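You operate a simulated robot arm through the tools that you are given. There is no shell and no other tool.

You run a simulated robot arm. Do the job below in one go: nothing can be reset, and whatever is moved stays where it is left.

## Task
Start the line from the beige desk at 45 a minute.
Fine: emergency stop out, then reset; selector to AUTO and speed dial set; start last. Leave it running.

The check looks at the end state, three seconds after you hand in, the way a careful person would. Anything else that was tipped, shoved, dropped, spilled or broken makes it a failure.

## Robot
A 7-joint arm with a three-finger gripper, fixed in place. Base frame: the origin is on the floor under the middle of its stand, x ahead of it, y to its left, z up. Lengths are in cm, angles in rad, forces in N, time in s.
It reaches about 134.2 cm from its shoulder. Its first joint turns from -2.897 to 2.897 rad. Payload 2.69 kg.
The TCP is the grasp point between the finger pads, 3 cm short of the fingertips. In the tool frame z runs along the fingers and y along their closing line. The gripper opens to 12.8 cm; its body begins 11.7 cm behind the TCP.
Orientation is told as [roll, pitch, yaw] about the base's x, y, z axes, in that order, counted from this pose: with the fingers straight down and closing along the base's y, the tool's x points along the base's -x, its y along +y and its z along -z.

## Interface
- The arm moves only by the tool nudge_tool. Its argument "targets" is a list of rows, each a list of 7 numbers: the opening in per cent of the stroke, from 0 (shut) to 100 (fully open), then the shift along the tool's x, y, z in cm, then the turn, a rotation vector about the tool's x, y, z in rad. In form: [[claw, dx, dy, dz, wx, wy, wz], ...]. A call has 1 to 20 rows; each row shifts and turns the commanded pose from where the row before left it, along the tool's axes as they then stand. Rows are played at 5 a second. More than 5 cm and 0.15 rad between two rows, or a gripper value outside its range, and nothing of the call is played. A pose out of reach is approached as far as the arm can. The call stops where the force on the tool passes 50 N (or 10 N more than at its start, if that is more) or the arm is blocked; 0.2 s more then pass. Each finger travels about 12.7 cm/s and halts on what it meets, pressing with about 41 N; the grip force reading is that of the motor and also rises with nothing between the fingers. The clock runs only during rows and for 0.2 s after the last one: add rows that do not move to give the fingers time. It gives the time, the measured TCP pose, the force on the tool (base axes), the opening and the grip force at its end, in the units of the frame above (readings bear some noise), with the torque about the TCP (base axes, N m) and any sound that the robot's microphone picked up.
- Cameras (640 x 400 px; columns grow to the right, rows downward): "scene" is fixed at [22.08, -50.04, 165.82]; the picture's right is [0.85, -0.53, 0.00], its down [-0.26, -0.42, -0.87] and it looks along [0.46, 0.73, -0.50] (base axes); focal length 340 px, centre (320, 200). "wrist" rides on the gripper at [5.8, 5.4, -13.1] in the tool frame; the picture's right is [-0.68, 0.74, 0.00], its down [-0.62, -0.57, -0.55] and it looks along [-0.40, -0.37, 0.84] (tool axes); focal length 234 px, centre (320, 200). There is no depth. A picture from a camera that has moved, and an enlarged one, comes with that camera's place and axes in the base frame and with its lens.
- capture(camera): a new picture of that camera. It takes no simulated time.
- slide_trunk(by): moves the trunk up (or, below 0, down) by that many cm; the arm rides with it, the base frame stays. It gives what a move gives, with no picture.
- inspect(camera, box): a new picture of the part [left, top, right, bottom] of that camera's present view, enlarged. It takes no simulated time.
- close_job(): hands the job in; it is judged then, once.

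Places have to be worked out from the pictures, the camera data and where the tool is seen. Open the gripper and draw the arm clear of the work before you hand the job in, unless the task says otherwise.

The tools are called after "Call:" as a command line: name --pt "numbers of a row" for each row, then --argument value for the rest, lists and objects as JSON in quotes. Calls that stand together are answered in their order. nudge_tool: Moves the arm, as the interface text tells. Its arguments: {"type":"object","properties":{"targets":{"type":"array","items":{"type":"array","items":{"type":"number"}}}},"required":["targets"]} The other tools are called the same way: slide_trunk (by) moves the trunk up or down; capture (camera) takes a picture; inspect (camera, box) takes an enlarged picture of a part of a camera's view; close_job () hands the job in.

At the start:

```text
t: 0.0
position: [50.64, 36.18, 138.37]
tool_rot: [0.0, 0.001, 0.0]
force: [0.2, 1.0, -0.5]
moment: [0.01, -0.01, 0.01]
gripper_width: 12.78
grasp_force: 0.1
trunk travel left (down, up): [-15.0, 20.0]
```

scene: 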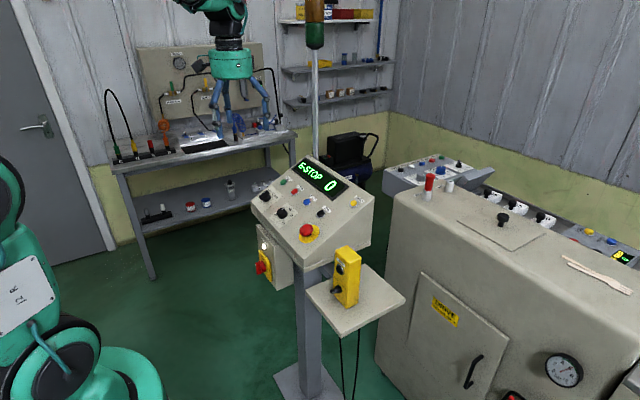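
wrist: 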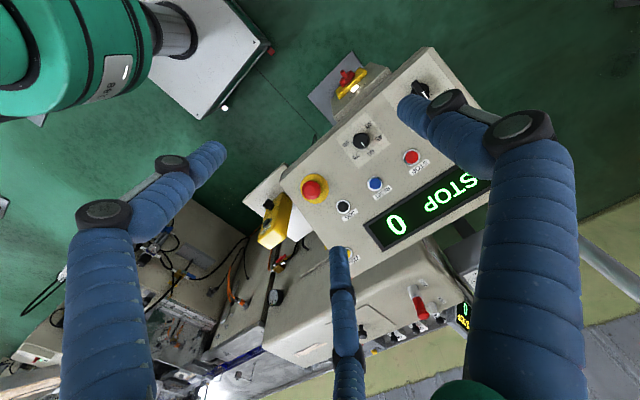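

I see a beige desk with a display showing "E-STOP 0". I'll look at it enlarged from both cameras before moving.

Call:
inspect --camera "scene" --box '[240, 140, 400, 280]'

Call:
inspect --camera "wrist" --box '[240, 40, 520, 270]'

Call:
inspect --camera "scene" --box '[240, 220, 420, 340]'

```text
2.86 times, centred on (320, 210) of scene
camera zoom: at [22.08, -50.04, 165.82], right [0.85, -0.53, 0.0], down [-0.26, -0.42, -0.87], along [0.46, 0.73, -0.5], focal length 971 px, centre (320, 171)
```

zoom: 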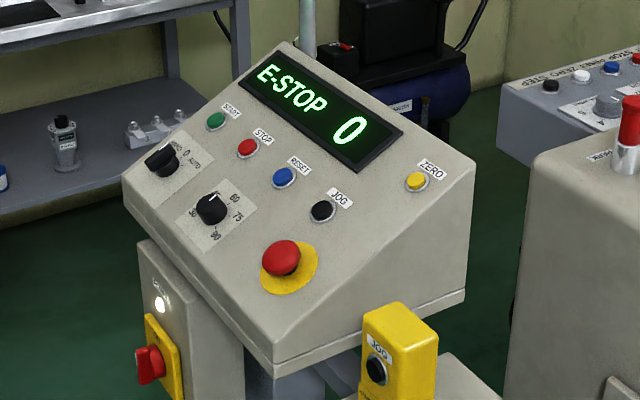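

```text
1.74 times, centred on (380, 155) of wrist
camera zoom: at [44.83, 41.47, 151.55], right [0.68, 0.74, 0.0], down [0.62, -0.57, 0.55], along [0.4, -0.37, -0.84], focal length 407 px, centre (216, 278)
```

zoom: 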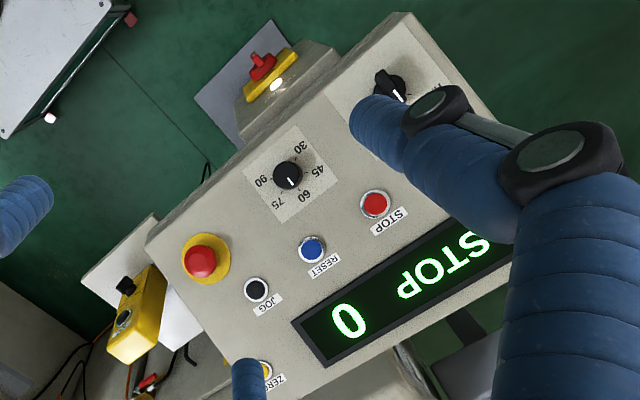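

```text
3.33 times, centred on (330, 280) of scene
camera zoom: at [22.08, -50.04, 165.82], right [0.85, -0.53, 0.0], down [-0.26, -0.42, -0.87], along [0.46, 0.73, -0.5], focal length 1132 px, centre (287, -67)
```

zoom: 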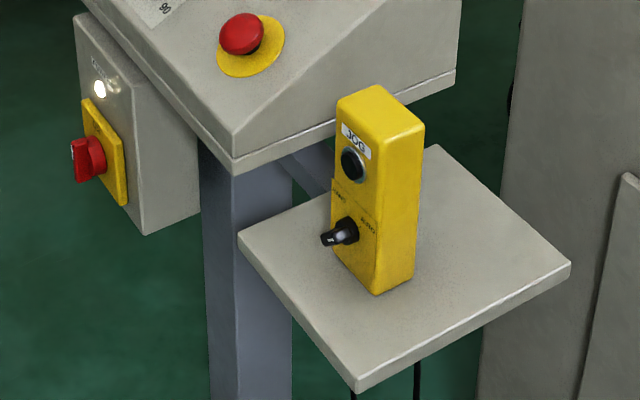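

The desk is aligned with the base axes. By triangulation the e-stop is near [63, 22, 107], the dial near [62, 37, 105], the selector near [62, 50.6, 105.5], and the button row sits near x=70, z=108.7. I'll zoom in more on each control to read the labels and knob directions.

Call:
inspect --camera "scene" --box '[265, 170, 305, 200]'

Call:
inspect --camera "scene" --box '[275, 180, 325, 215]'

Call:
inspect --camera "scene" --box '[295, 215, 325, 245]'

Call:
inspect --camera "wrist" --box '[330, 70, 440, 170]'

Call:
inspect --camera "scene" --box '[325, 240, 370, 310]'

Call:
inspect --camera "wrist" --box '[290, 150, 390, 220]'

```text
13.33 times, centred on (285, 185) of scene
camera zoom: at [22.08, -50.04, 165.82], right [0.85, -0.53, 0.0], down [-0.26, -0.42, -0.87], along [0.46, 0.73, -0.5], focal length 4530 px, centre (787, 400)
```

zoom: 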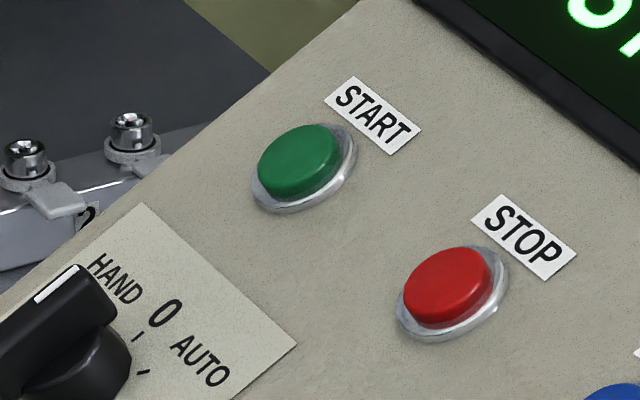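

```text
11.43 times, centred on (300, 198) of scene
camera zoom: at [22.08, -50.04, 165.82], right [0.85, -0.53, 0.0], down [-0.26, -0.42, -0.87], along [0.46, 0.73, -0.5], focal length 3883 px, centre (549, 229)
```

zoom: 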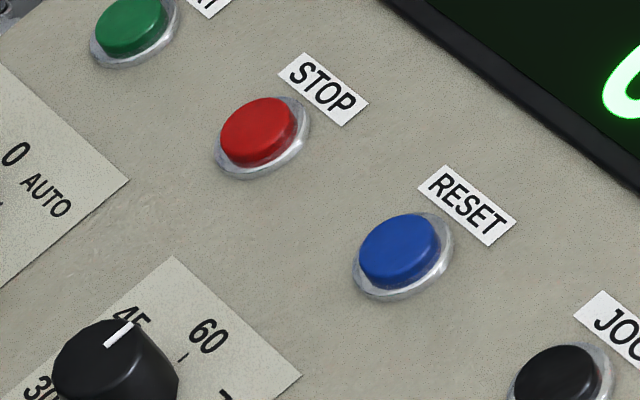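

```text
13.33 times, centred on (310, 230) of scene
camera zoom: at [22.08, -50.04, 165.82], right [0.85, -0.53, 0.0], down [-0.26, -0.42, -0.87], along [0.46, 0.73, -0.5], focal length 4530 px, centre (453, -200)
```

zoom: 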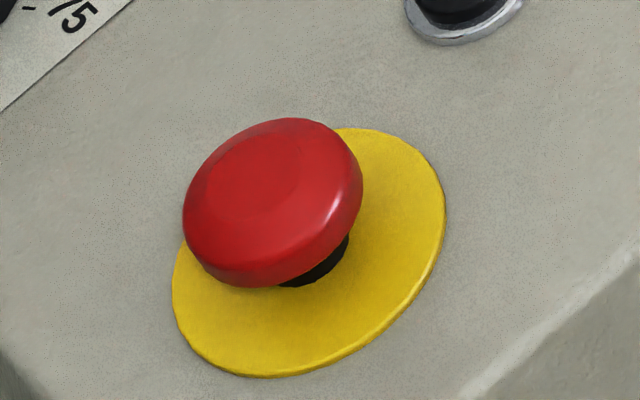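

```text
4.00 times, centred on (385, 120) of wrist
camera zoom: at [44.83, 41.47, 151.55], right [0.68, 0.74, 0.0], down [0.62, -0.57, 0.55], along [0.4, -0.37, -0.84], focal length 937 px, centre (60, 520)
```

zoom: 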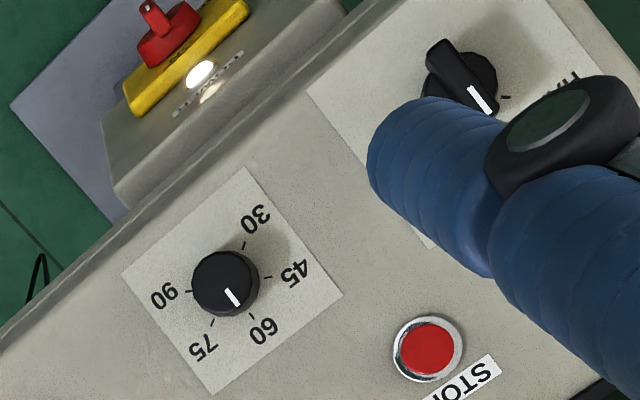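

```text
5.71 times, centred on (348, 275) of scene
camera zoom: at [22.08, -50.04, 165.82], right [0.85, -0.53, 0.0], down [-0.26, -0.42, -0.87], along [0.46, 0.73, -0.5], focal length 1941 px, centre (163, -229)
```

zoom: 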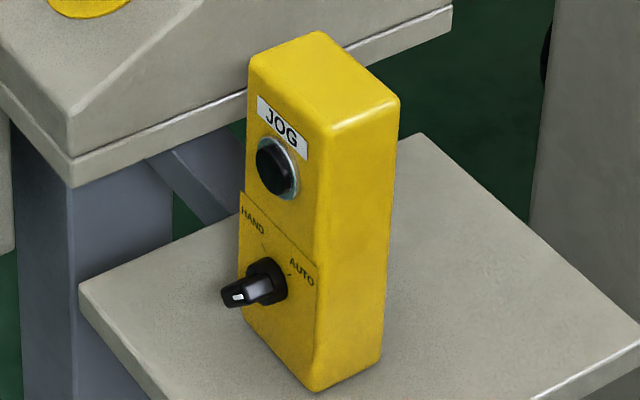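

```text
5.71 times, centred on (340, 185) of wrist
camera zoom: at [44.83, 41.47, 151.55], right [0.68, 0.74, 0.0], down [0.62, -0.57, 0.55], along [0.4, -0.37, -0.84], focal length 1338 px, centre (206, 286)
```

zoom: 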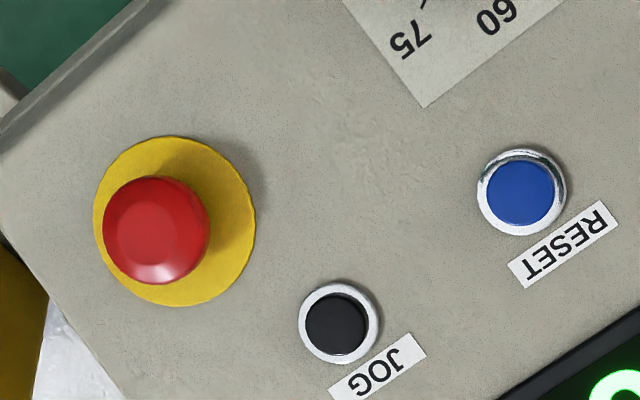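

The selector appears to stand at 0, midway between HAND and AUTO, and the dial sits near 60 (the ticks look about 60° apart). I'll close the gripper in free air to see how the three fingers meet.

Call:
nudge_tool --pt "50 0 0 0 0 0 0" --pt "0 0 0 0 0 0 0" --pt "0 0 0 0 0 0 0" --pt "0 0 0 0 0 0 0" --pt "0 0 0 0 0 0 0"

Call:
capture --camera "wrist"

Call:
inspect --camera "scene" --box '[190, 40, 310, 150]'

```text
t: 1.2
position: [50.75, 36.19, 138.47]
tool_rot: [0.0, 0.0, 0.0]
force: [-0.5, 0.0, -0.1]
moment: [0.02, 0.01, -0.02]
gripper_width: 0.2
grasp_force: 31.8
trunk travel left (down, up): [-15.0, 20.0]
```

```text
taken
camera wrist: at [44.83, 41.47, 151.55], right [0.68, 0.74, 0.0], down [0.62, -0.57, 0.55], along [0.4, -0.37, -0.84], focal length 234 px, centre (320, 200)
```

wrist: 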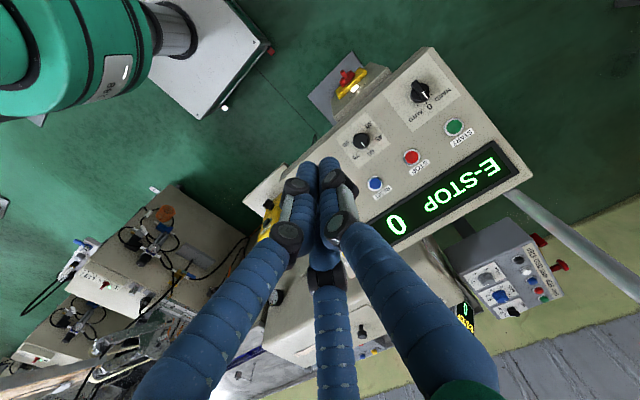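

```text
3.64 times, centred on (250, 95) of scene
camera zoom: at [22.08, -50.04, 165.82], right [0.85, -0.53, 0.0], down [-0.26, -0.42, -0.87], along [0.46, 0.73, -0.5], focal length 1235 px, centre (574, 582)
```

zoom: 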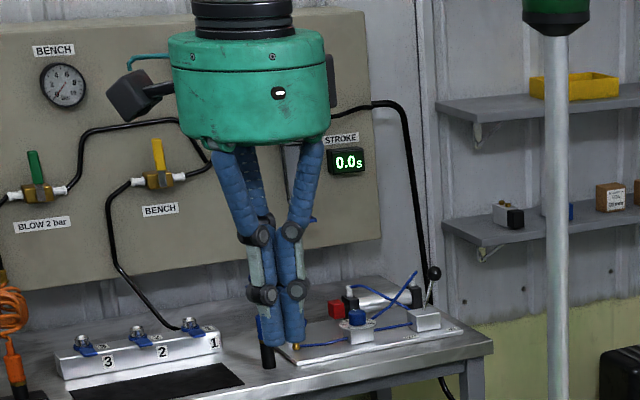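

The fingers converge into a cluster, and the wrist camera now sees the selector and dial unobstructed. I'll zoom on them for exact angles.

Call:
inspect --camera "wrist" --box '[380, 65, 480, 145]'

Call:
inspect --camera "wrist" --box '[325, 110, 405, 170]'

Call:
inspect --camera "wrist" --box '[240, 150, 420, 290]'

```text
5.00 times, centred on (430, 105) of wrist
camera zoom: at [44.83, 41.47, 151.55], right [0.68, 0.74, 0.0], down [0.62, -0.57, 0.55], along [0.4, -0.37, -0.84], focal length 1171 px, centre (-230, 675)
```

zoom: 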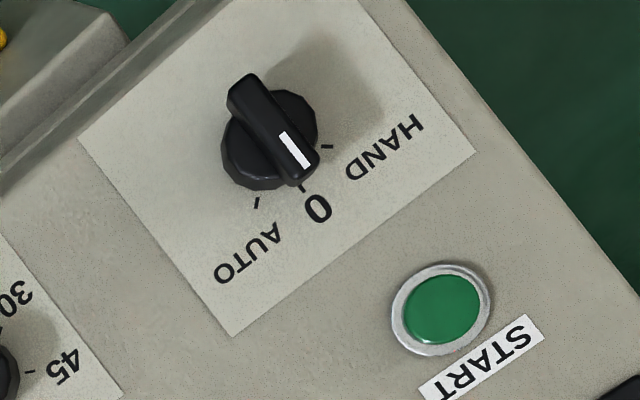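

```text
6.67 times, centred on (365, 140) of wrist
camera zoom: at [44.83, 41.47, 151.55], right [0.68, 0.74, 0.0], down [0.62, -0.57, 0.55], along [0.4, -0.37, -0.84], focal length 1561 px, centre (20, 600)
```

zoom: 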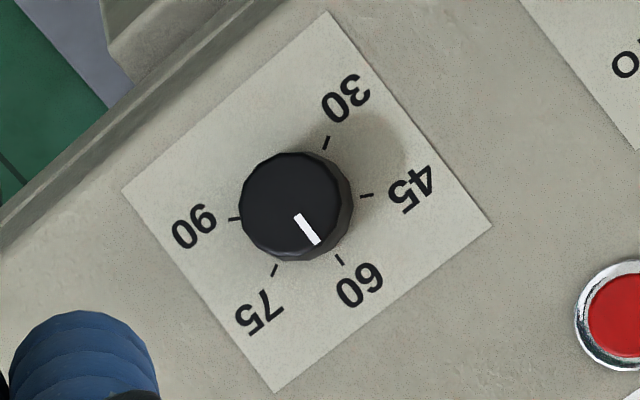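

```text
2.86 times, centred on (330, 220) of wrist
camera zoom: at [44.83, 41.47, 151.55], right [0.68, 0.74, 0.0], down [0.62, -0.57, 0.55], along [0.4, -0.37, -0.84], focal length 669 px, centre (291, 143)
```

zoom: 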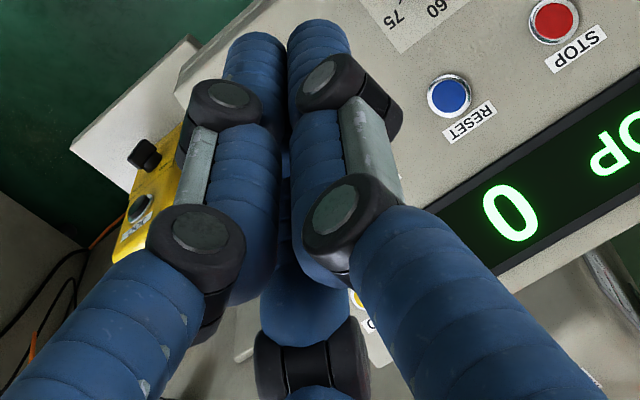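

The selector is at 0 and the dial is at about 60. The panel slopes about 0.5 rad, rising away from the robot. I'll tilt the tool to match the panel normal and move above the e-stop, staying about 19 cm off the panel.

Call:
nudge_tool --pt "0 0 0 0 0 -0.13 0" --pt "20 0 0 0 0 -0.13 0" --pt "40 0 0 0 0 -0.13 0" --pt "60 0 0 0 0 -0.13 0" --pt "60 0.683 -2.383 2.867 0 0 0" --pt "60 0.683 -2.383 2.867 0 0 0" --pt "60 0.683 -2.383 2.867 0 0 0" --pt "60 0.683 -2.383 2.867 0 0 0" --pt "60 0.683 -2.383 2.867 0 0 0" --pt "60 0.683 -2.383 2.867 0 0 0" --pt "60 0 0 0 0 0 0"

Call:
capture --camera "wrist"

Call:
capture --camera "scene"

```text
t: 3.6
position: [55.79, 21.84, 121.27]
tool_rot: [-0.001, -0.521, -0.001]
force: [0.2, 0.6, 0.5]
moment: [0.01, 0.03, 0.01]
gripper_width: 7.7
grasp_force: 0.0
trunk travel left (down, up): [-15.0, 20.0]
```

```text
taken
camera wrist: at [44.17, 27.13, 129.87], right [0.59, 0.74, 0.34], down [0.26, -0.57, 0.78], along [0.77, -0.37, -0.52], focal length 234 px, centre (320, 200)
```

wrist: 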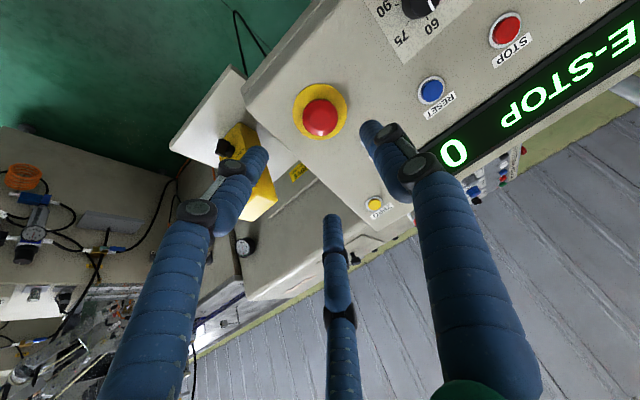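

```text
taken
```

scene: 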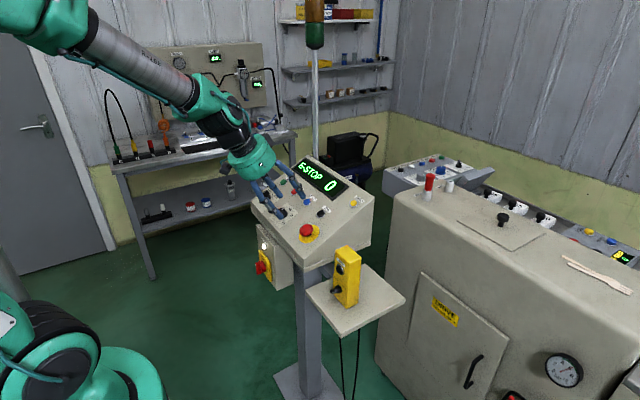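

The e-stop is right in front of the gripper. I'll zoom in on it for a precise position.

Call:
inspect --camera "wrist" --box '[280, 75, 380, 155]'

Call:
inspect --camera "scene" --box '[240, 140, 340, 260]'

```text
5.00 times, centred on (330, 115) of wrist
camera zoom: at [44.17, 27.13, 129.87], right [0.59, 0.74, 0.34], down [0.26, -0.57, 0.78], along [0.77, -0.37, -0.52], focal length 1171 px, centre (270, 625)
```

zoom: 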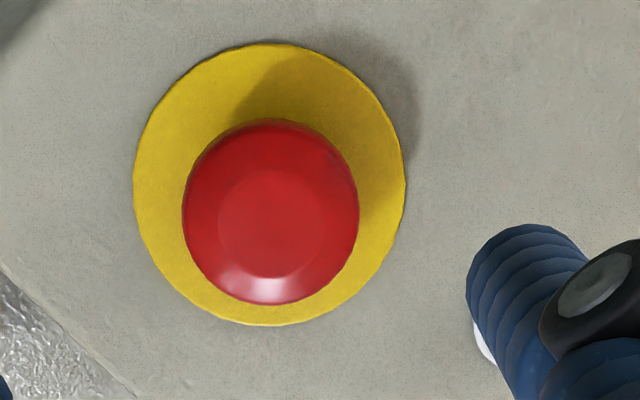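

```text
3.33 times, centred on (290, 200) of scene
camera zoom: at [22.08, -50.04, 165.82], right [0.85, -0.53, 0.0], down [-0.26, -0.42, -0.87], along [0.46, 0.73, -0.5], focal length 1132 px, centre (420, 200)
```

zoom: 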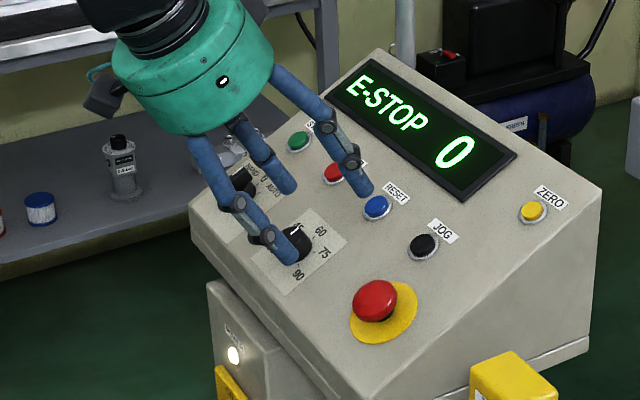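

Triangulation puts the e-stop base near [63.9, 22.5, 105.8], about 0.75 cm off the tool axis in tool +x and +y. I'll correct that and descend 8 cm, then check again.

Call:
nudge_tool --pt "60 0.4 0.4 2 0 0 0" --pt "60 0.35 0.35 2 0 0 0" --pt "60 0 0 2 0 0 0" --pt "60 0 0 2 0 0 0" --pt "60 0 0 0 0 0 0"

Call:
capture --camera "wrist"

Call:
inspect --camera "scene" --box '[250, 170, 350, 260]'

```text
t: 4.8
position: [58.93, 22.85, 114.02]
tool_rot: [0.001, -0.522, -0.003]
force: [0.1, 0.2, 0.2]
moment: [0.01, 0.02, 0.01]
gripper_width: 7.69
grasp_force: 0.1
trunk travel left (down, up): [-15.0, 20.0]
```

```text
taken
camera wrist: at [47.48, 27.98, 122.61], right [0.59, 0.74, 0.34], down [0.26, -0.57, 0.78], along [0.77, -0.37, -0.53], focal length 234 px, centre (320, 200)
```

wrist: 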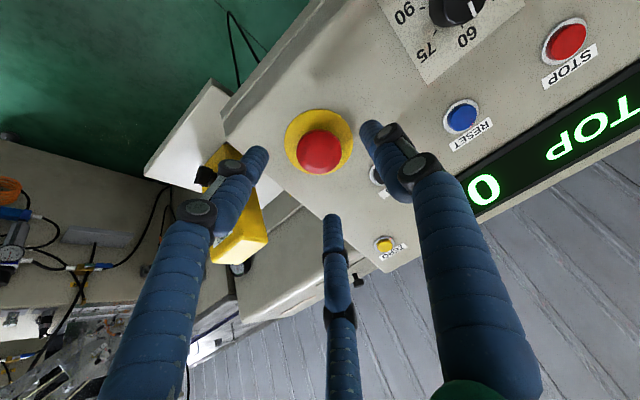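

```text
4.44 times, centred on (300, 215) of scene
camera zoom: at [22.08, -50.04, 165.82], right [0.85, -0.53, 0.0], down [-0.26, -0.42, -0.87], along [0.46, 0.73, -0.5], focal length 1510 px, centre (409, 133)
```

zoom: 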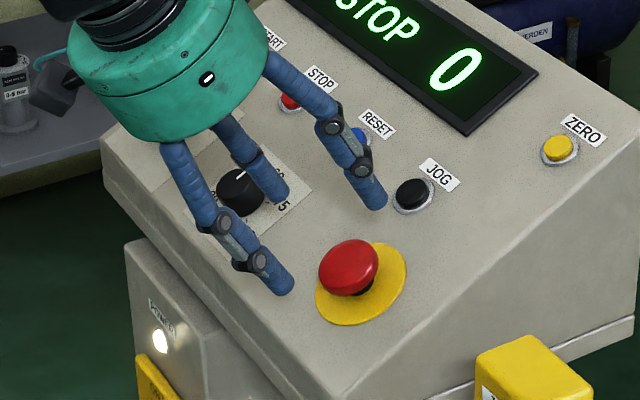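

The e-stop is still near the tool axis. I'll zoom in for the exact offsets.

Call:
inspect --camera "wrist" --box '[260, 90, 400, 190]'

```text
4.00 times, centred on (330, 140) of wrist
camera zoom: at [47.48, 27.98, 122.61], right [0.59, 0.74, 0.34], down [0.26, -0.57, 0.78], along [0.77, -0.37, -0.53], focal length 937 px, centre (280, 440)
```

zoom: 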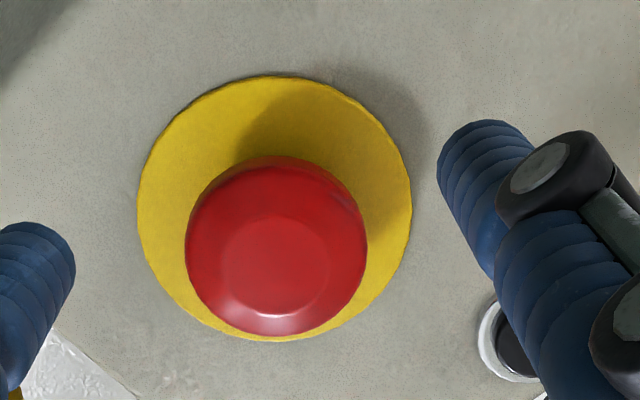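

In the tool frame the disc centre is at about (0.16, 0.06), and the panel is 9.3 cm beyond the TCP. The head's rim is at about 2.4 cm height and its diameter is about 4.1 cm. I'll descend 5.5 cm with the fingers around the head.

Call:
nudge_tool --pt "60 0.15 0.05 1.5 0 0 0" --pt "60 0 0 1.5 0 0 0" --pt "60 0 0 1.5 0 0 0" --pt "60 0 0 1.0 0 0 0" --pt "60 0 0 0 0 0 0"

Call:
capture --camera "wrist"

Call:
inspect --camera "scene" --box '[265, 190, 345, 260]'

```text
t: 6.0
position: [61.63, 22.63, 109.31]
tool_rot: [0.0, -0.521, 0.0]
force: [0.0, -1.1, 0.5]
moment: [0.03, 0.02, 0.01]
gripper_width: 7.66
grasp_force: 0.1
trunk travel left (down, up): [-15.0, 20.0]
```

```text
taken
camera wrist: at [50.04, 27.98, 117.77], right [0.59, 0.74, 0.34], down [0.26, -0.57, 0.78], along [0.77, -0.37, -0.52], focal length 234 px, centre (320, 200)
```

wrist: 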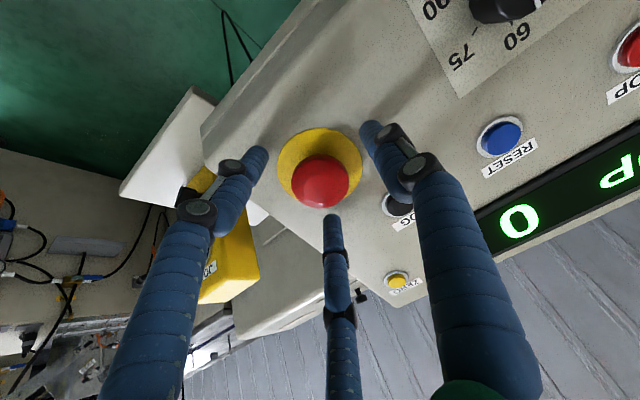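

```text
5.71 times, centred on (305, 225) of scene
camera zoom: at [22.08, -50.04, 165.82], right [0.85, -0.53, 0.0], down [-0.26, -0.42, -0.87], along [0.46, 0.73, -0.5], focal length 1941 px, centre (406, 57)
```

zoom: 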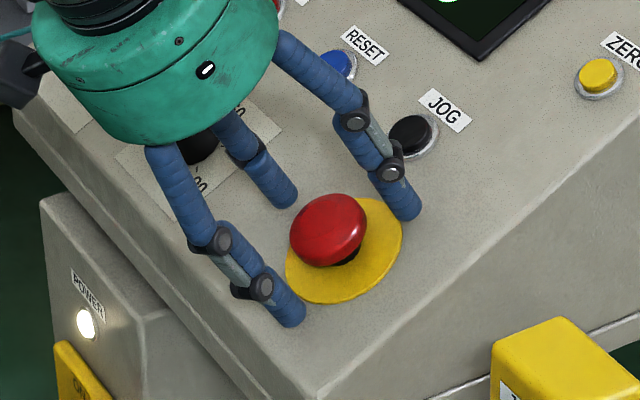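

The fingers surround the head with the tips about 0.8 cm off the panel and no contact force. I'll close on it.

Call:
nudge_tool --pt "45 0 0 0 0 0 0" --pt "35 0 0 0 0 0 0" --pt "25 0 0 0 0 0 0" --pt "15 0 0 0 0 0 0" --pt "5 0 0 0 0 0 0" --pt "0 0 0 0 0 0 0"

Call:
capture --camera "wrist"

Call:
inspect --camera "scene" --box '[265, 190, 345, 260]'

```text
t: 7.4
position: [61.87, 22.49, 109.42]
tool_rot: [0.001, -0.52, -0.002]
force: [28.9, -25.1, 14.3]
moment: [-0.64, -0.51, -0.2]
gripper_width: 4.06
grasp_force: 41.1
trunk travel left (down, up): [-15.0, 20.0]
```

```text
taken
camera wrist: at [50.22, 27.82, 117.92], right [0.59, 0.74, 0.34], down [0.26, -0.57, 0.78], along [0.77, -0.37, -0.52], focal length 234 px, centre (320, 200)
```

wrist: 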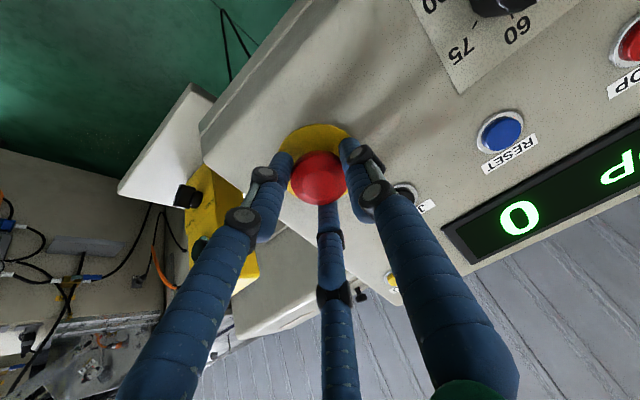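

```text
5.71 times, centred on (305, 225) of scene
camera zoom: at [22.08, -50.04, 165.82], right [0.85, -0.53, 0.0], down [-0.26, -0.42, -0.87], along [0.46, 0.73, -0.5], focal length 1941 px, centre (406, 57)
```

zoom: 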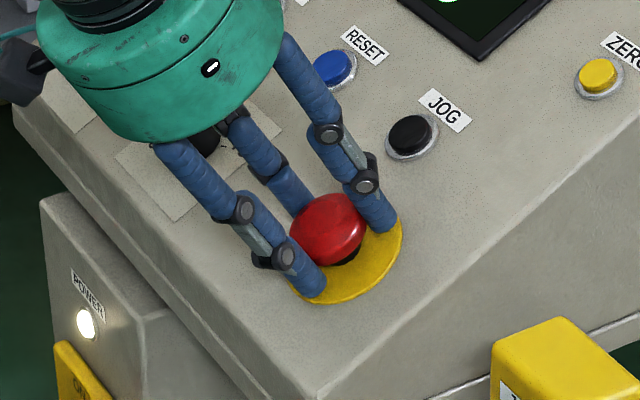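

The head is gripped at 4.06 cm, with a lateral load of about 32 N up-panel and 25 N in -y, so I'm slightly off-centre. I'll shift the command to relieve that.

Call:
nudge_tool --pt "0 -0.12 -0.1 0 0 0 0" --pt "0 -0.12 -0.1 0 0 0 0" --pt "0 0 0 0 0 0 0"

```text
t: 8.2
position: [61.91, 22.52, 109.39]
tool_rot: [0.0, -0.521, -0.001]
force: [15.0, -5.1, 10.9]
moment: [0.31, -0.19, 0.2]
gripper_width: 4.02
grasp_force: 44.9
trunk travel left (down, up): [-15.0, 20.0]
```

The load dropped, leaving about 18 N up-panel. One more relief shift, then a gentle pull outward along the axis.

Call:
nudge_tool --pt "0 -0.1 -0.03 0 0 0 0" --pt "0 -0.08 -0.02 0 0 0 0" --pt "0 0 0 0 0 0 0"

Call:
nudge_tool --pt "0 0 0 -0.1 0 0 0" --pt "0 0 0 -0.1 0 0 0" --pt "0 0 0 0 0 0 0"

```text
t: 9.0
position: [61.94, 22.48, 109.43]
tool_rot: [-0.001, -0.518, 0.0]
force: [-2.5, 9.5, 2.2]
moment: [0.52, 0.29, 0.3]
gripper_width: 4.01
grasp_force: 45.4
trunk travel left (down, up): [-15.0, 20.0]
```

```text
t: 9.8
position: [61.8, 22.54, 109.6]
tool_rot: [-0.003, -0.518, -0.001]
force: [-4.3, 11.9, -10.0]
moment: [0.53, 0.55, 0.11]
gripper_width: 4.0
grasp_force: 45.2
trunk travel left (down, up): [-15.0, 20.0]
```

Pull force is only about 7 N so far. I'll continue pulling in small steps.

Call:
nudge_tool --pt "0 0 0 -0.15 0 0 0" --pt "0 0 0 -0.15 0 0 0" --pt "0 0 0 0 0 0 0"

Call:
capture --camera "scene"

Call:
inspect --camera "scene" --box '[265, 190, 345, 260]'

```text
t: 10.6
position: [61.66, 22.51, 109.92]
tool_rot: [-0.002, -0.518, 0.001]
force: [-19.0, 14.2, -11.9]
moment: [0.38, 0.81, -0.04]
gripper_width: 4.02
grasp_force: 45.2
trunk travel left (down, up): [-15.0, 20.0]
```

```text
taken
```

scene: 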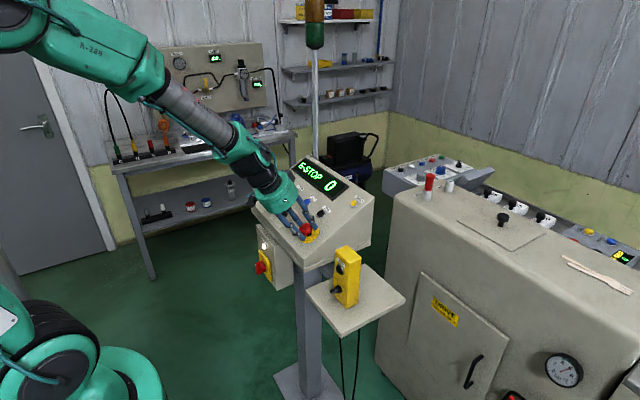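

```text
5.71 times, centred on (305, 225) of scene
camera zoom: at [22.08, -50.04, 165.82], right [0.85, -0.53, 0.0], down [-0.26, -0.42, -0.87], along [0.46, 0.73, -0.5], focal length 1941 px, centre (406, 57)
```

zoom: 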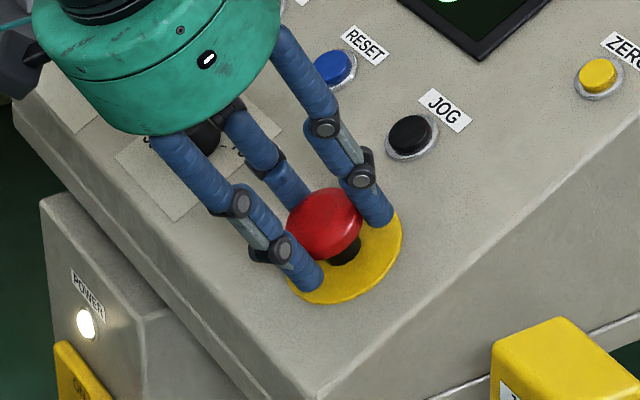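

The head is following: more of the black stem shows and the TCP moved out about 0.57 cm. I'll keep pulling until it stops or clicks.

Call:
nudge_tool --pt "0 0 -0.05 -0.15 0 0 0" --pt "0 0.05 -0.05 -0.15 0 0 0" --pt "0 0 0 0 0 0 0"

Call:
inspect --camera "scene" --box '[265, 190, 345, 260]'

```text
t: 11.4
position: [61.53, 22.4, 110.21]
tool_rot: [-0.002, -0.521, -0.002]
force: [-21.7, 19.2, -9.9]
moment: [0.4, 0.68, 0.17]
gripper_width: 4.02
grasp_force: 45.2
trunk travel left (down, up): [-15.0, 20.0]
```

```text
5.71 times, centred on (305, 225) of scene
camera zoom: at [22.08, -50.04, 165.82], right [0.85, -0.53, 0.0], down [-0.26, -0.42, -0.87], along [0.46, 0.73, -0.5], focal length 1941 px, centre (406, 57)
```

zoom: 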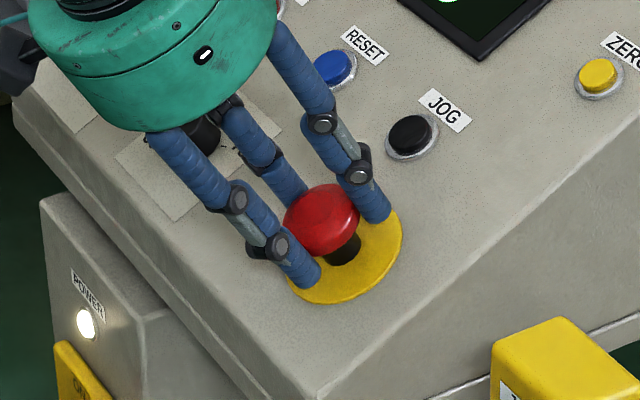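

The head keeps coming out and the axial force is now near zero. The remaining load is lateral, about 24 N down-panel and 19 N in +y. I'll re-centre and pull slightly more.

Call:
nudge_tool --pt "0 0.1 0.08 -0.05 0 0 0" --pt "0 0.1 0.07 -0.1 0 0 0" --pt "0 0 0 -0.1 0 0 0" --pt "0 0 0 0 0 0 0"

Call:
inspect --camera "scene" --box '[265, 150, 365, 260]'

```text
t: 12.4
position: [61.3, 22.41, 110.42]
tool_rot: [-0.002, -0.522, -0.002]
force: [-0.2, -2.0, 4.3]
moment: [-0.23, -0.28, -0.22]
gripper_width: 4.01
grasp_force: 45.0
trunk travel left (down, up): [-15.0, 20.0]
```

```text
3.64 times, centred on (315, 205) of scene
camera zoom: at [22.08, -50.04, 165.82], right [0.85, -0.53, 0.0], down [-0.26, -0.42, -0.87], along [0.46, 0.73, -0.5], focal length 1235 px, centre (338, 182)
```

zoom: 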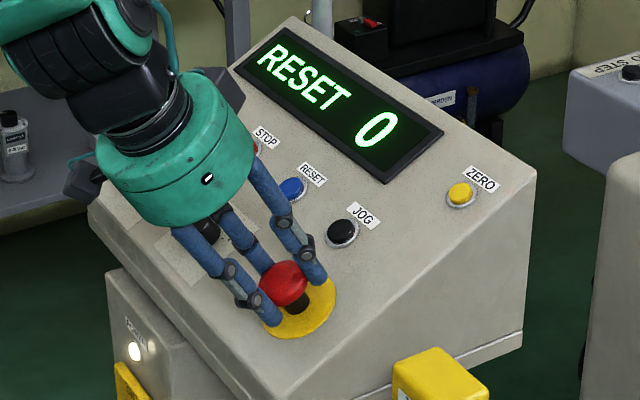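

The display now reads "RESET", so the e-stop is out. I'll open the fingers and back off along the tool axis.

Call:
nudge_tool --pt "15 0 0 0 0 0 0" --pt "40 0 0 0 0 0 0" --pt "60 0 0 0 0 0 0" --pt "60 0 0 0 0 0 0" --pt "60 0 0 -2.5 0 0 0" --pt "60 0 0 -3 0 0 0" --pt "60 0 0 -3 0 0 0" --pt "60 0 0 0 0 0 0"

Call:
capture --camera "wrist"

Call:
inspect --camera "scene" --box '[265, 150, 365, 260]'

```text
t: 14.2
position: [56.98, 22.51, 117.77]
tool_rot: [-0.001, -0.52, -0.002]
force: [-0.1, -0.3, 1.0]
moment: [0.0, -0.03, 0.0]
gripper_width: 7.69
grasp_force: 0.1
trunk travel left (down, up): [-15.0, 20.0]
```

```text
taken
camera wrist: at [45.4, 27.74, 126.15], right [0.59, 0.74, 0.34], down [0.26, -0.57, 0.78], along [0.77, -0.37, -0.52], focal length 234 px, centre (320, 200)
```

wrist: 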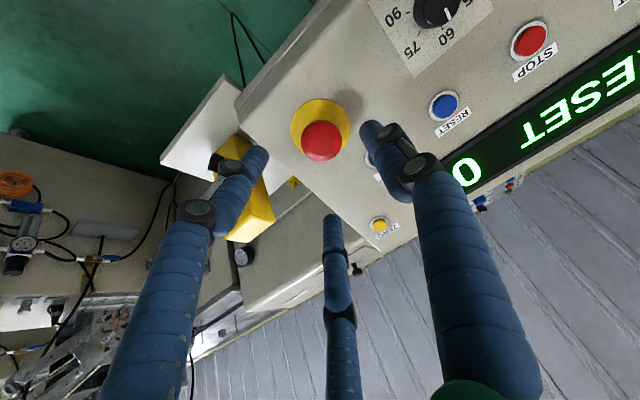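

```text
3.64 times, centred on (315, 205) of scene
camera zoom: at [22.08, -50.04, 165.82], right [0.85, -0.53, 0.0], down [-0.26, -0.42, -0.87], along [0.46, 0.73, -0.5], focal length 1235 px, centre (338, 182)
```

zoom: 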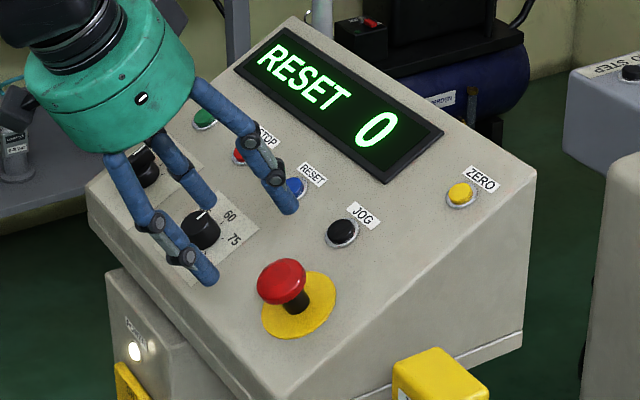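

The e-stop stays out. RESET lies about 6.7 cm up-panel and 11.6 cm in +y from the tool. I'll close the fingers, move above it at the same height, and tilt 0.15 rad so the +y finger leads.

Call:
nudge_tool --pt "30 -1.675 2.775 0 0 0 0" --pt "0 -1.675 2.775 0 0 0 0" --pt "0 -1.675 2.775 0 0 0 0" --pt "0 -1.675 2.775 0 0 0 0" --pt "0 0 0 0 0.15 0 0" --pt "0 0 0 0 0 0 0"

Call:
capture --camera "wrist"

Call:
inspect --camera "scene" --box '[250, 150, 350, 240]'

```text
t: 15.6
position: [62.96, 33.68, 120.97]
tool_rot: [-0.153, -0.52, 0.0]
force: [-0.5, 0.0, -0.6]
moment: [-0.04, 0.02, -0.05]
gripper_width: 0.21
grasp_force: 31.2
trunk travel left (down, up): [-15.0, 20.0]
```

```text
taken
camera wrist: at [51.79, 40.85, 128.57], right [0.64, 0.73, 0.24], down [0.22, -0.48, 0.85], along [0.73, -0.49, -0.47], focal length 234 px, centre (320, 200)
```

wrist: 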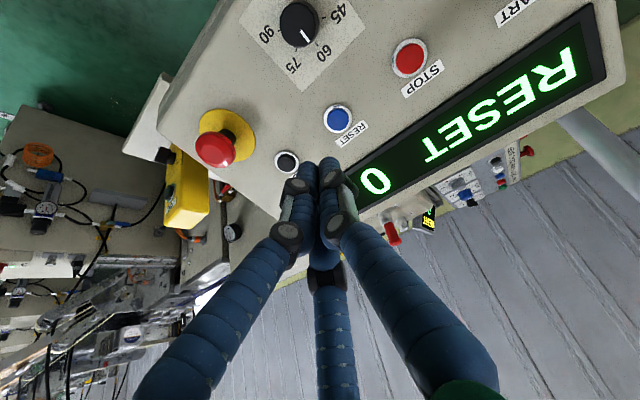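

```text
4.44 times, centred on (300, 195) of scene
camera zoom: at [22.08, -50.04, 165.82], right [0.85, -0.53, 0.0], down [-0.26, -0.42, -0.87], along [0.46, 0.73, -0.5], focal length 1510 px, centre (409, 222)
```

zoom: 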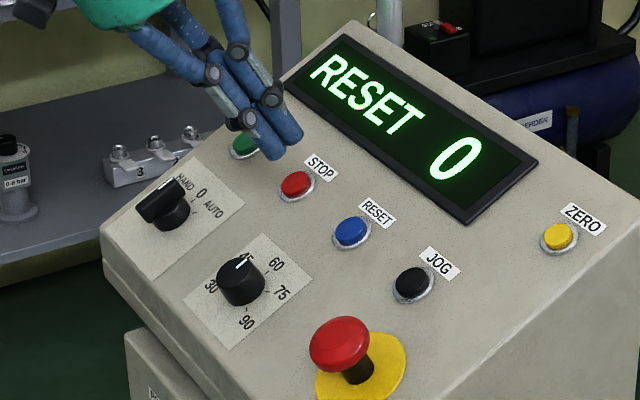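

The panel view is clear. I'll zoom in on the fingertips and RESET for the relative position.

Call:
inspect --camera "wrist" --box '[260, 80, 400, 200]'

```text
3.33 times, centred on (330, 140) of wrist
camera zoom: at [51.79, 40.85, 128.57], right [0.64, 0.73, 0.24], down [0.22, -0.48, 0.85], along [0.73, -0.49, -0.47], focal length 781 px, centre (287, 400)
```

zoom: 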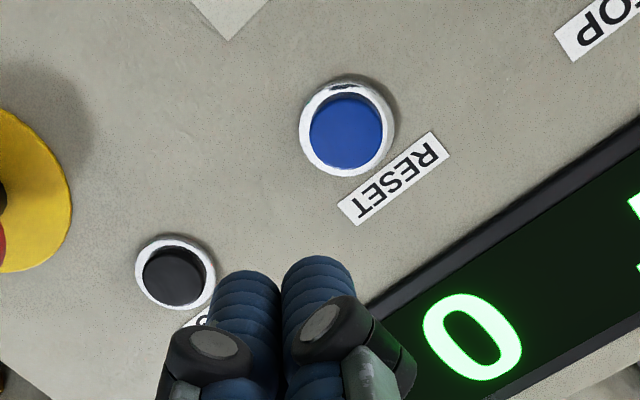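

RESET is about 12.6 cm below the TCP along the normal, offset x -0.16 and y +0.62, which puts it almost exactly under the leading fingertip. I'll descend 8 cm along the panel normal, then check.

Call:
nudge_tool --pt "0 -0.16 0.298 1.978 0 0 0" --pt "0 0 0.298 1.978 0 0 0" --pt "0 0 0.298 1.978 0 0 0" --pt "0 0 0.298 1.978 0 0 0" --pt "0 0 0 0 0 0 0"

Call:
inspect --camera "wrist" --box '[260, 100, 400, 220]'

Call:
inspect --camera "scene" --box '[270, 165, 340, 225]'

```text
t: 16.8
position: [67.03, 33.68, 114.02]
tool_rot: [-0.149, -0.52, 0.0]
force: [-0.2, -0.1, -0.6]
moment: [-0.02, 0.02, 0.0]
gripper_width: 0.22
grasp_force: 31.1
trunk travel left (down, up): [-15.0, 20.0]
```

```text
3.33 times, centred on (330, 160) of wrist
camera zoom: at [55.91, 40.83, 121.75], right [0.64, 0.73, 0.24], down [0.22, -0.48, 0.85], along [0.73, -0.49, -0.47], focal length 781 px, centre (287, 333)
```

zoom: 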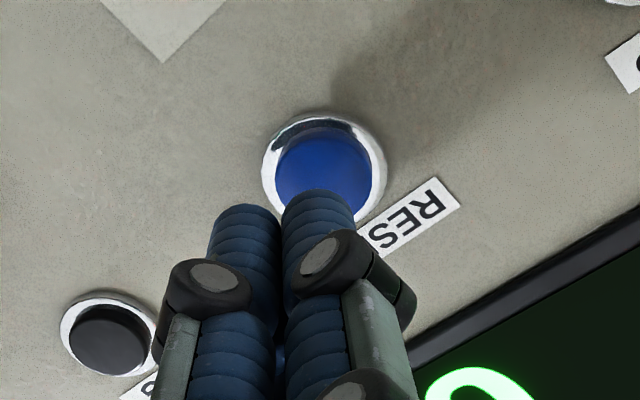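

```text
6.67 times, centred on (305, 195) of scene
camera zoom: at [22.08, -50.04, 165.82], right [0.85, -0.53, 0.0], down [-0.26, -0.42, -0.87], along [0.46, 0.73, -0.5], focal length 2265 px, centre (420, 233)
```

zoom: 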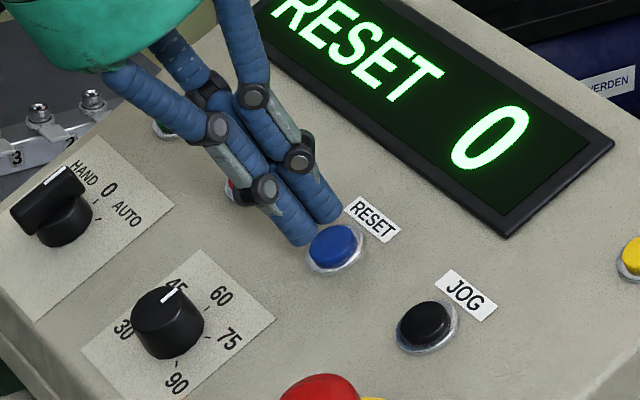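

The fingertip is about 1.4 cm above the cap and well aligned. I'll press down slowly.

Call:
nudge_tool --pt "0 0.08 0.2 0.99 0 0 0" --pt "0 0 0.03 0.2 0 0 0" --pt "0 0 0.03 0.2 0 0 0" --pt "0 0 0 0 0 0 0"

Call:
inspect --camera "scene" --box '[270, 165, 340, 225]'

```text
t: 17.8
position: [67.58, 33.63, 112.81]
tool_rot: [-0.149, -0.52, 0.001]
force: [-0.2, 0.1, 0.8]
moment: [-0.02, 0.01, 0.0]
gripper_width: 0.2
grasp_force: 30.9
trunk travel left (down, up): [-15.0, 20.0]
```

```text
6.67 times, centred on (305, 195) of scene
camera zoom: at [22.08, -50.04, 165.82], right [0.85, -0.53, 0.0], down [-0.26, -0.42, -0.87], along [0.46, 0.73, -0.5], focal length 2265 px, centre (420, 233)
```

zoom: 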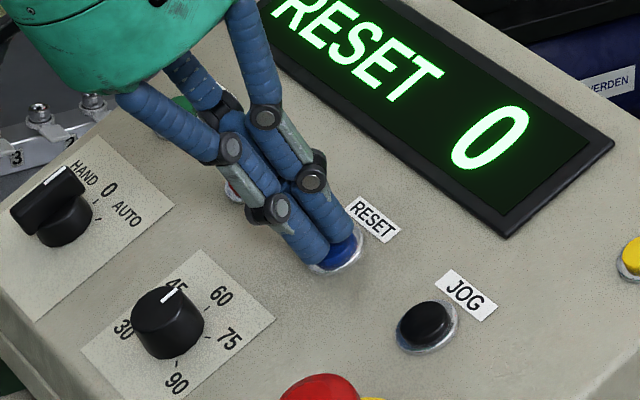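

The tip is right at the cap with no contact force yet. I'll continue in small steps.

Call:
nudge_tool --pt "0 0 0.03 0.2 0 0 0" --pt "0 0 0.03 0.2 0 0 0" --pt "0 0 0 0 0 0 0"

Call:
inspect --camera "scene" --box '[270, 165, 340, 225]'

```text
t: 18.6
position: [67.97, 33.74, 112.48]
tool_rot: [-0.151, -0.52, 0.001]
force: [-0.2, 0.3, 0.0]
moment: [-0.01, -0.01, 0.01]
gripper_width: 0.2
grasp_force: 30.8
trunk travel left (down, up): [-15.0, 20.0]
```

```text
6.67 times, centred on (305, 195) of scene
camera zoom: at [22.08, -50.04, 165.82], right [0.85, -0.53, 0.0], down [-0.26, -0.42, -0.87], along [0.46, 0.73, -0.5], focal length 2265 px, centre (420, 233)
```

zoom: 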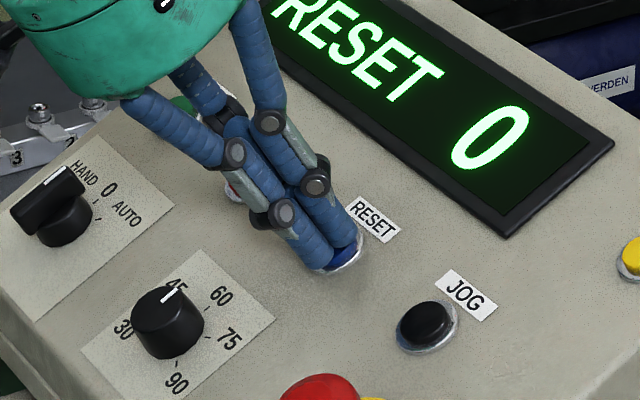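

Still no force, so the panel is slightly lower than estimated. I'll continue stepping.

Call:
nudge_tool --pt "0 0 0.03 0.2 0 0 0" --pt "0 0 0.03 0.2 0 0 0" --pt "0 0 0 0 0 0 0"

Call:
inspect --camera "scene" --box '[270, 165, 340, 225]'

Call:
inspect --camera "wrist" --box '[260, 100, 400, 220]'

```text
t: 19.4
position: [68.08, 33.62, 112.18]
tool_rot: [-0.15, -0.52, -0.001]
force: [-1.3, 1.3, 2.5]
moment: [0.02, 0.01, 0.0]
gripper_width: 0.22
grasp_force: 31.6
trunk travel left (down, up): [-15.0, 20.0]
heard: click
```

```text
6.67 times, centred on (305, 195) of scene
camera zoom: at [22.08, -50.04, 165.82], right [0.85, -0.53, 0.0], down [-0.26, -0.42, -0.87], along [0.46, 0.73, -0.5], focal length 2265 px, centre (420, 233)
```

zoom: 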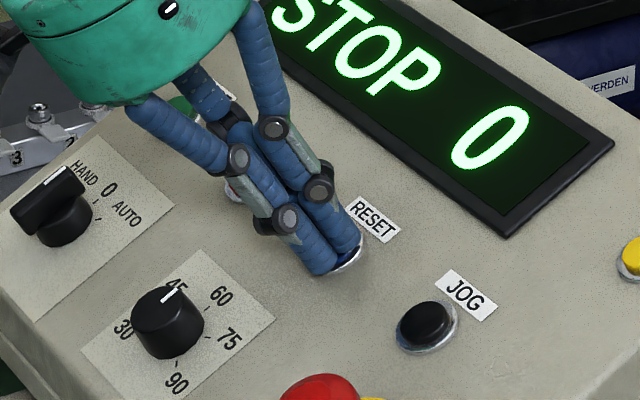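

```text
3.33 times, centred on (330, 160) of wrist
camera zoom: at [56.92, 40.83, 119.85], right [0.64, 0.73, 0.24], down [0.22, -0.48, 0.85], along [0.73, -0.49, -0.47], focal length 781 px, centre (287, 333)
```

zoom: 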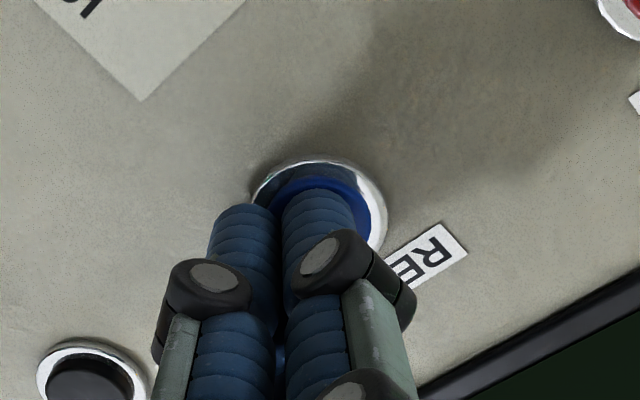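

There was a click and the display now reads "STOP 0", so the reset is done. I'll retreat, level the tool with the panel, open to 60%, and move above the selector (estimated p=106.4, y=50.15).

Call:
nudge_tool --pt "0 0 -0.298 -1.978 0 0 0" --pt "0 0 -0.298 -1.978 0 0 0" --pt "0 0 -0.298 -1.978 0 0 0" --pt "0 0 -0.298 -1.978 0 0 0" --pt "0 0 0 0 -0.15 0 0" --pt "20 1.686 3.3 0 0 0 0" --pt "40 1.686 3.3 0 0 0 0" --pt "60 1.686 3.3 0 0 0 0" --pt "60 1.686 3.3 0 0 0 0" --pt "60 1.686 3.3 0 0 0 0" --pt "60 0 0 0 0 0 0"

Call:
capture --camera "wrist"

Call:
capture --camera "scene"

```text
t: 21.8
position: [56.88, 50.27, 114.82]
tool_rot: [0.001, -0.521, 0.0]
force: [0.2, 0.5, -0.2]
moment: [-0.06, -0.01, -0.03]
gripper_width: 7.68
grasp_force: 0.0
trunk travel left (down, up): [-15.0, 20.0]
```

```text
taken
camera wrist: at [45.18, 55.61, 123.35], right [0.59, 0.74, 0.34], down [0.26, -0.57, 0.78], along [0.77, -0.37, -0.52], focal length 234 px, centre (320, 200)
```

wrist: 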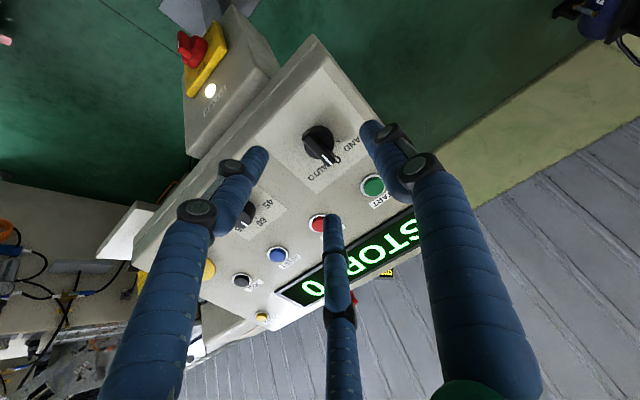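

```text
taken
```

scene: 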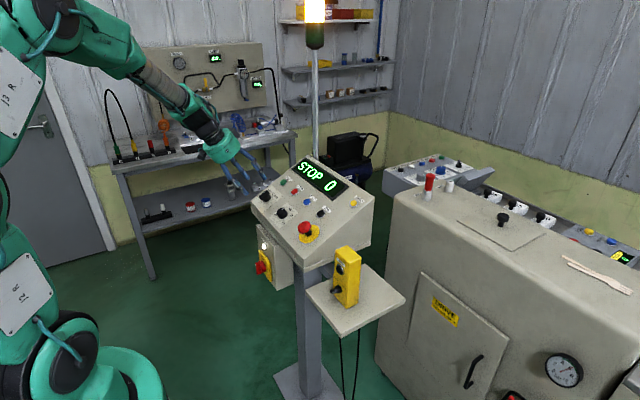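

The tool is above the selector. I'll zoom in for exact offsets and the handle angle.

Call:
inspect --camera "wrist" --box '[270, 100, 370, 190]'

```text
4.44 times, centred on (320, 145) of wrist
camera zoom: at [45.18, 55.61, 123.35], right [0.59, 0.74, 0.34], down [0.26, -0.57, 0.78], along [0.77, -0.37, -0.52], focal length 1041 px, centre (320, 444)
```

zoom: 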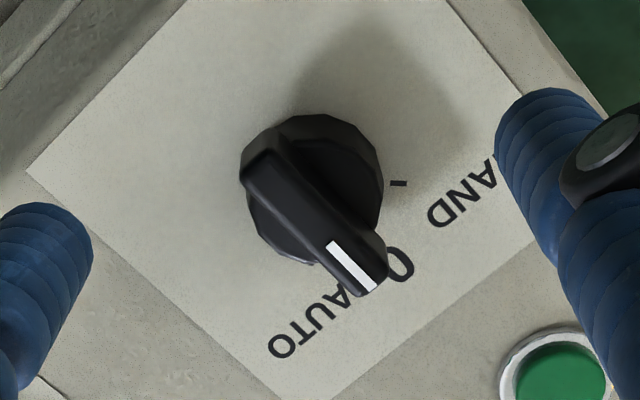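

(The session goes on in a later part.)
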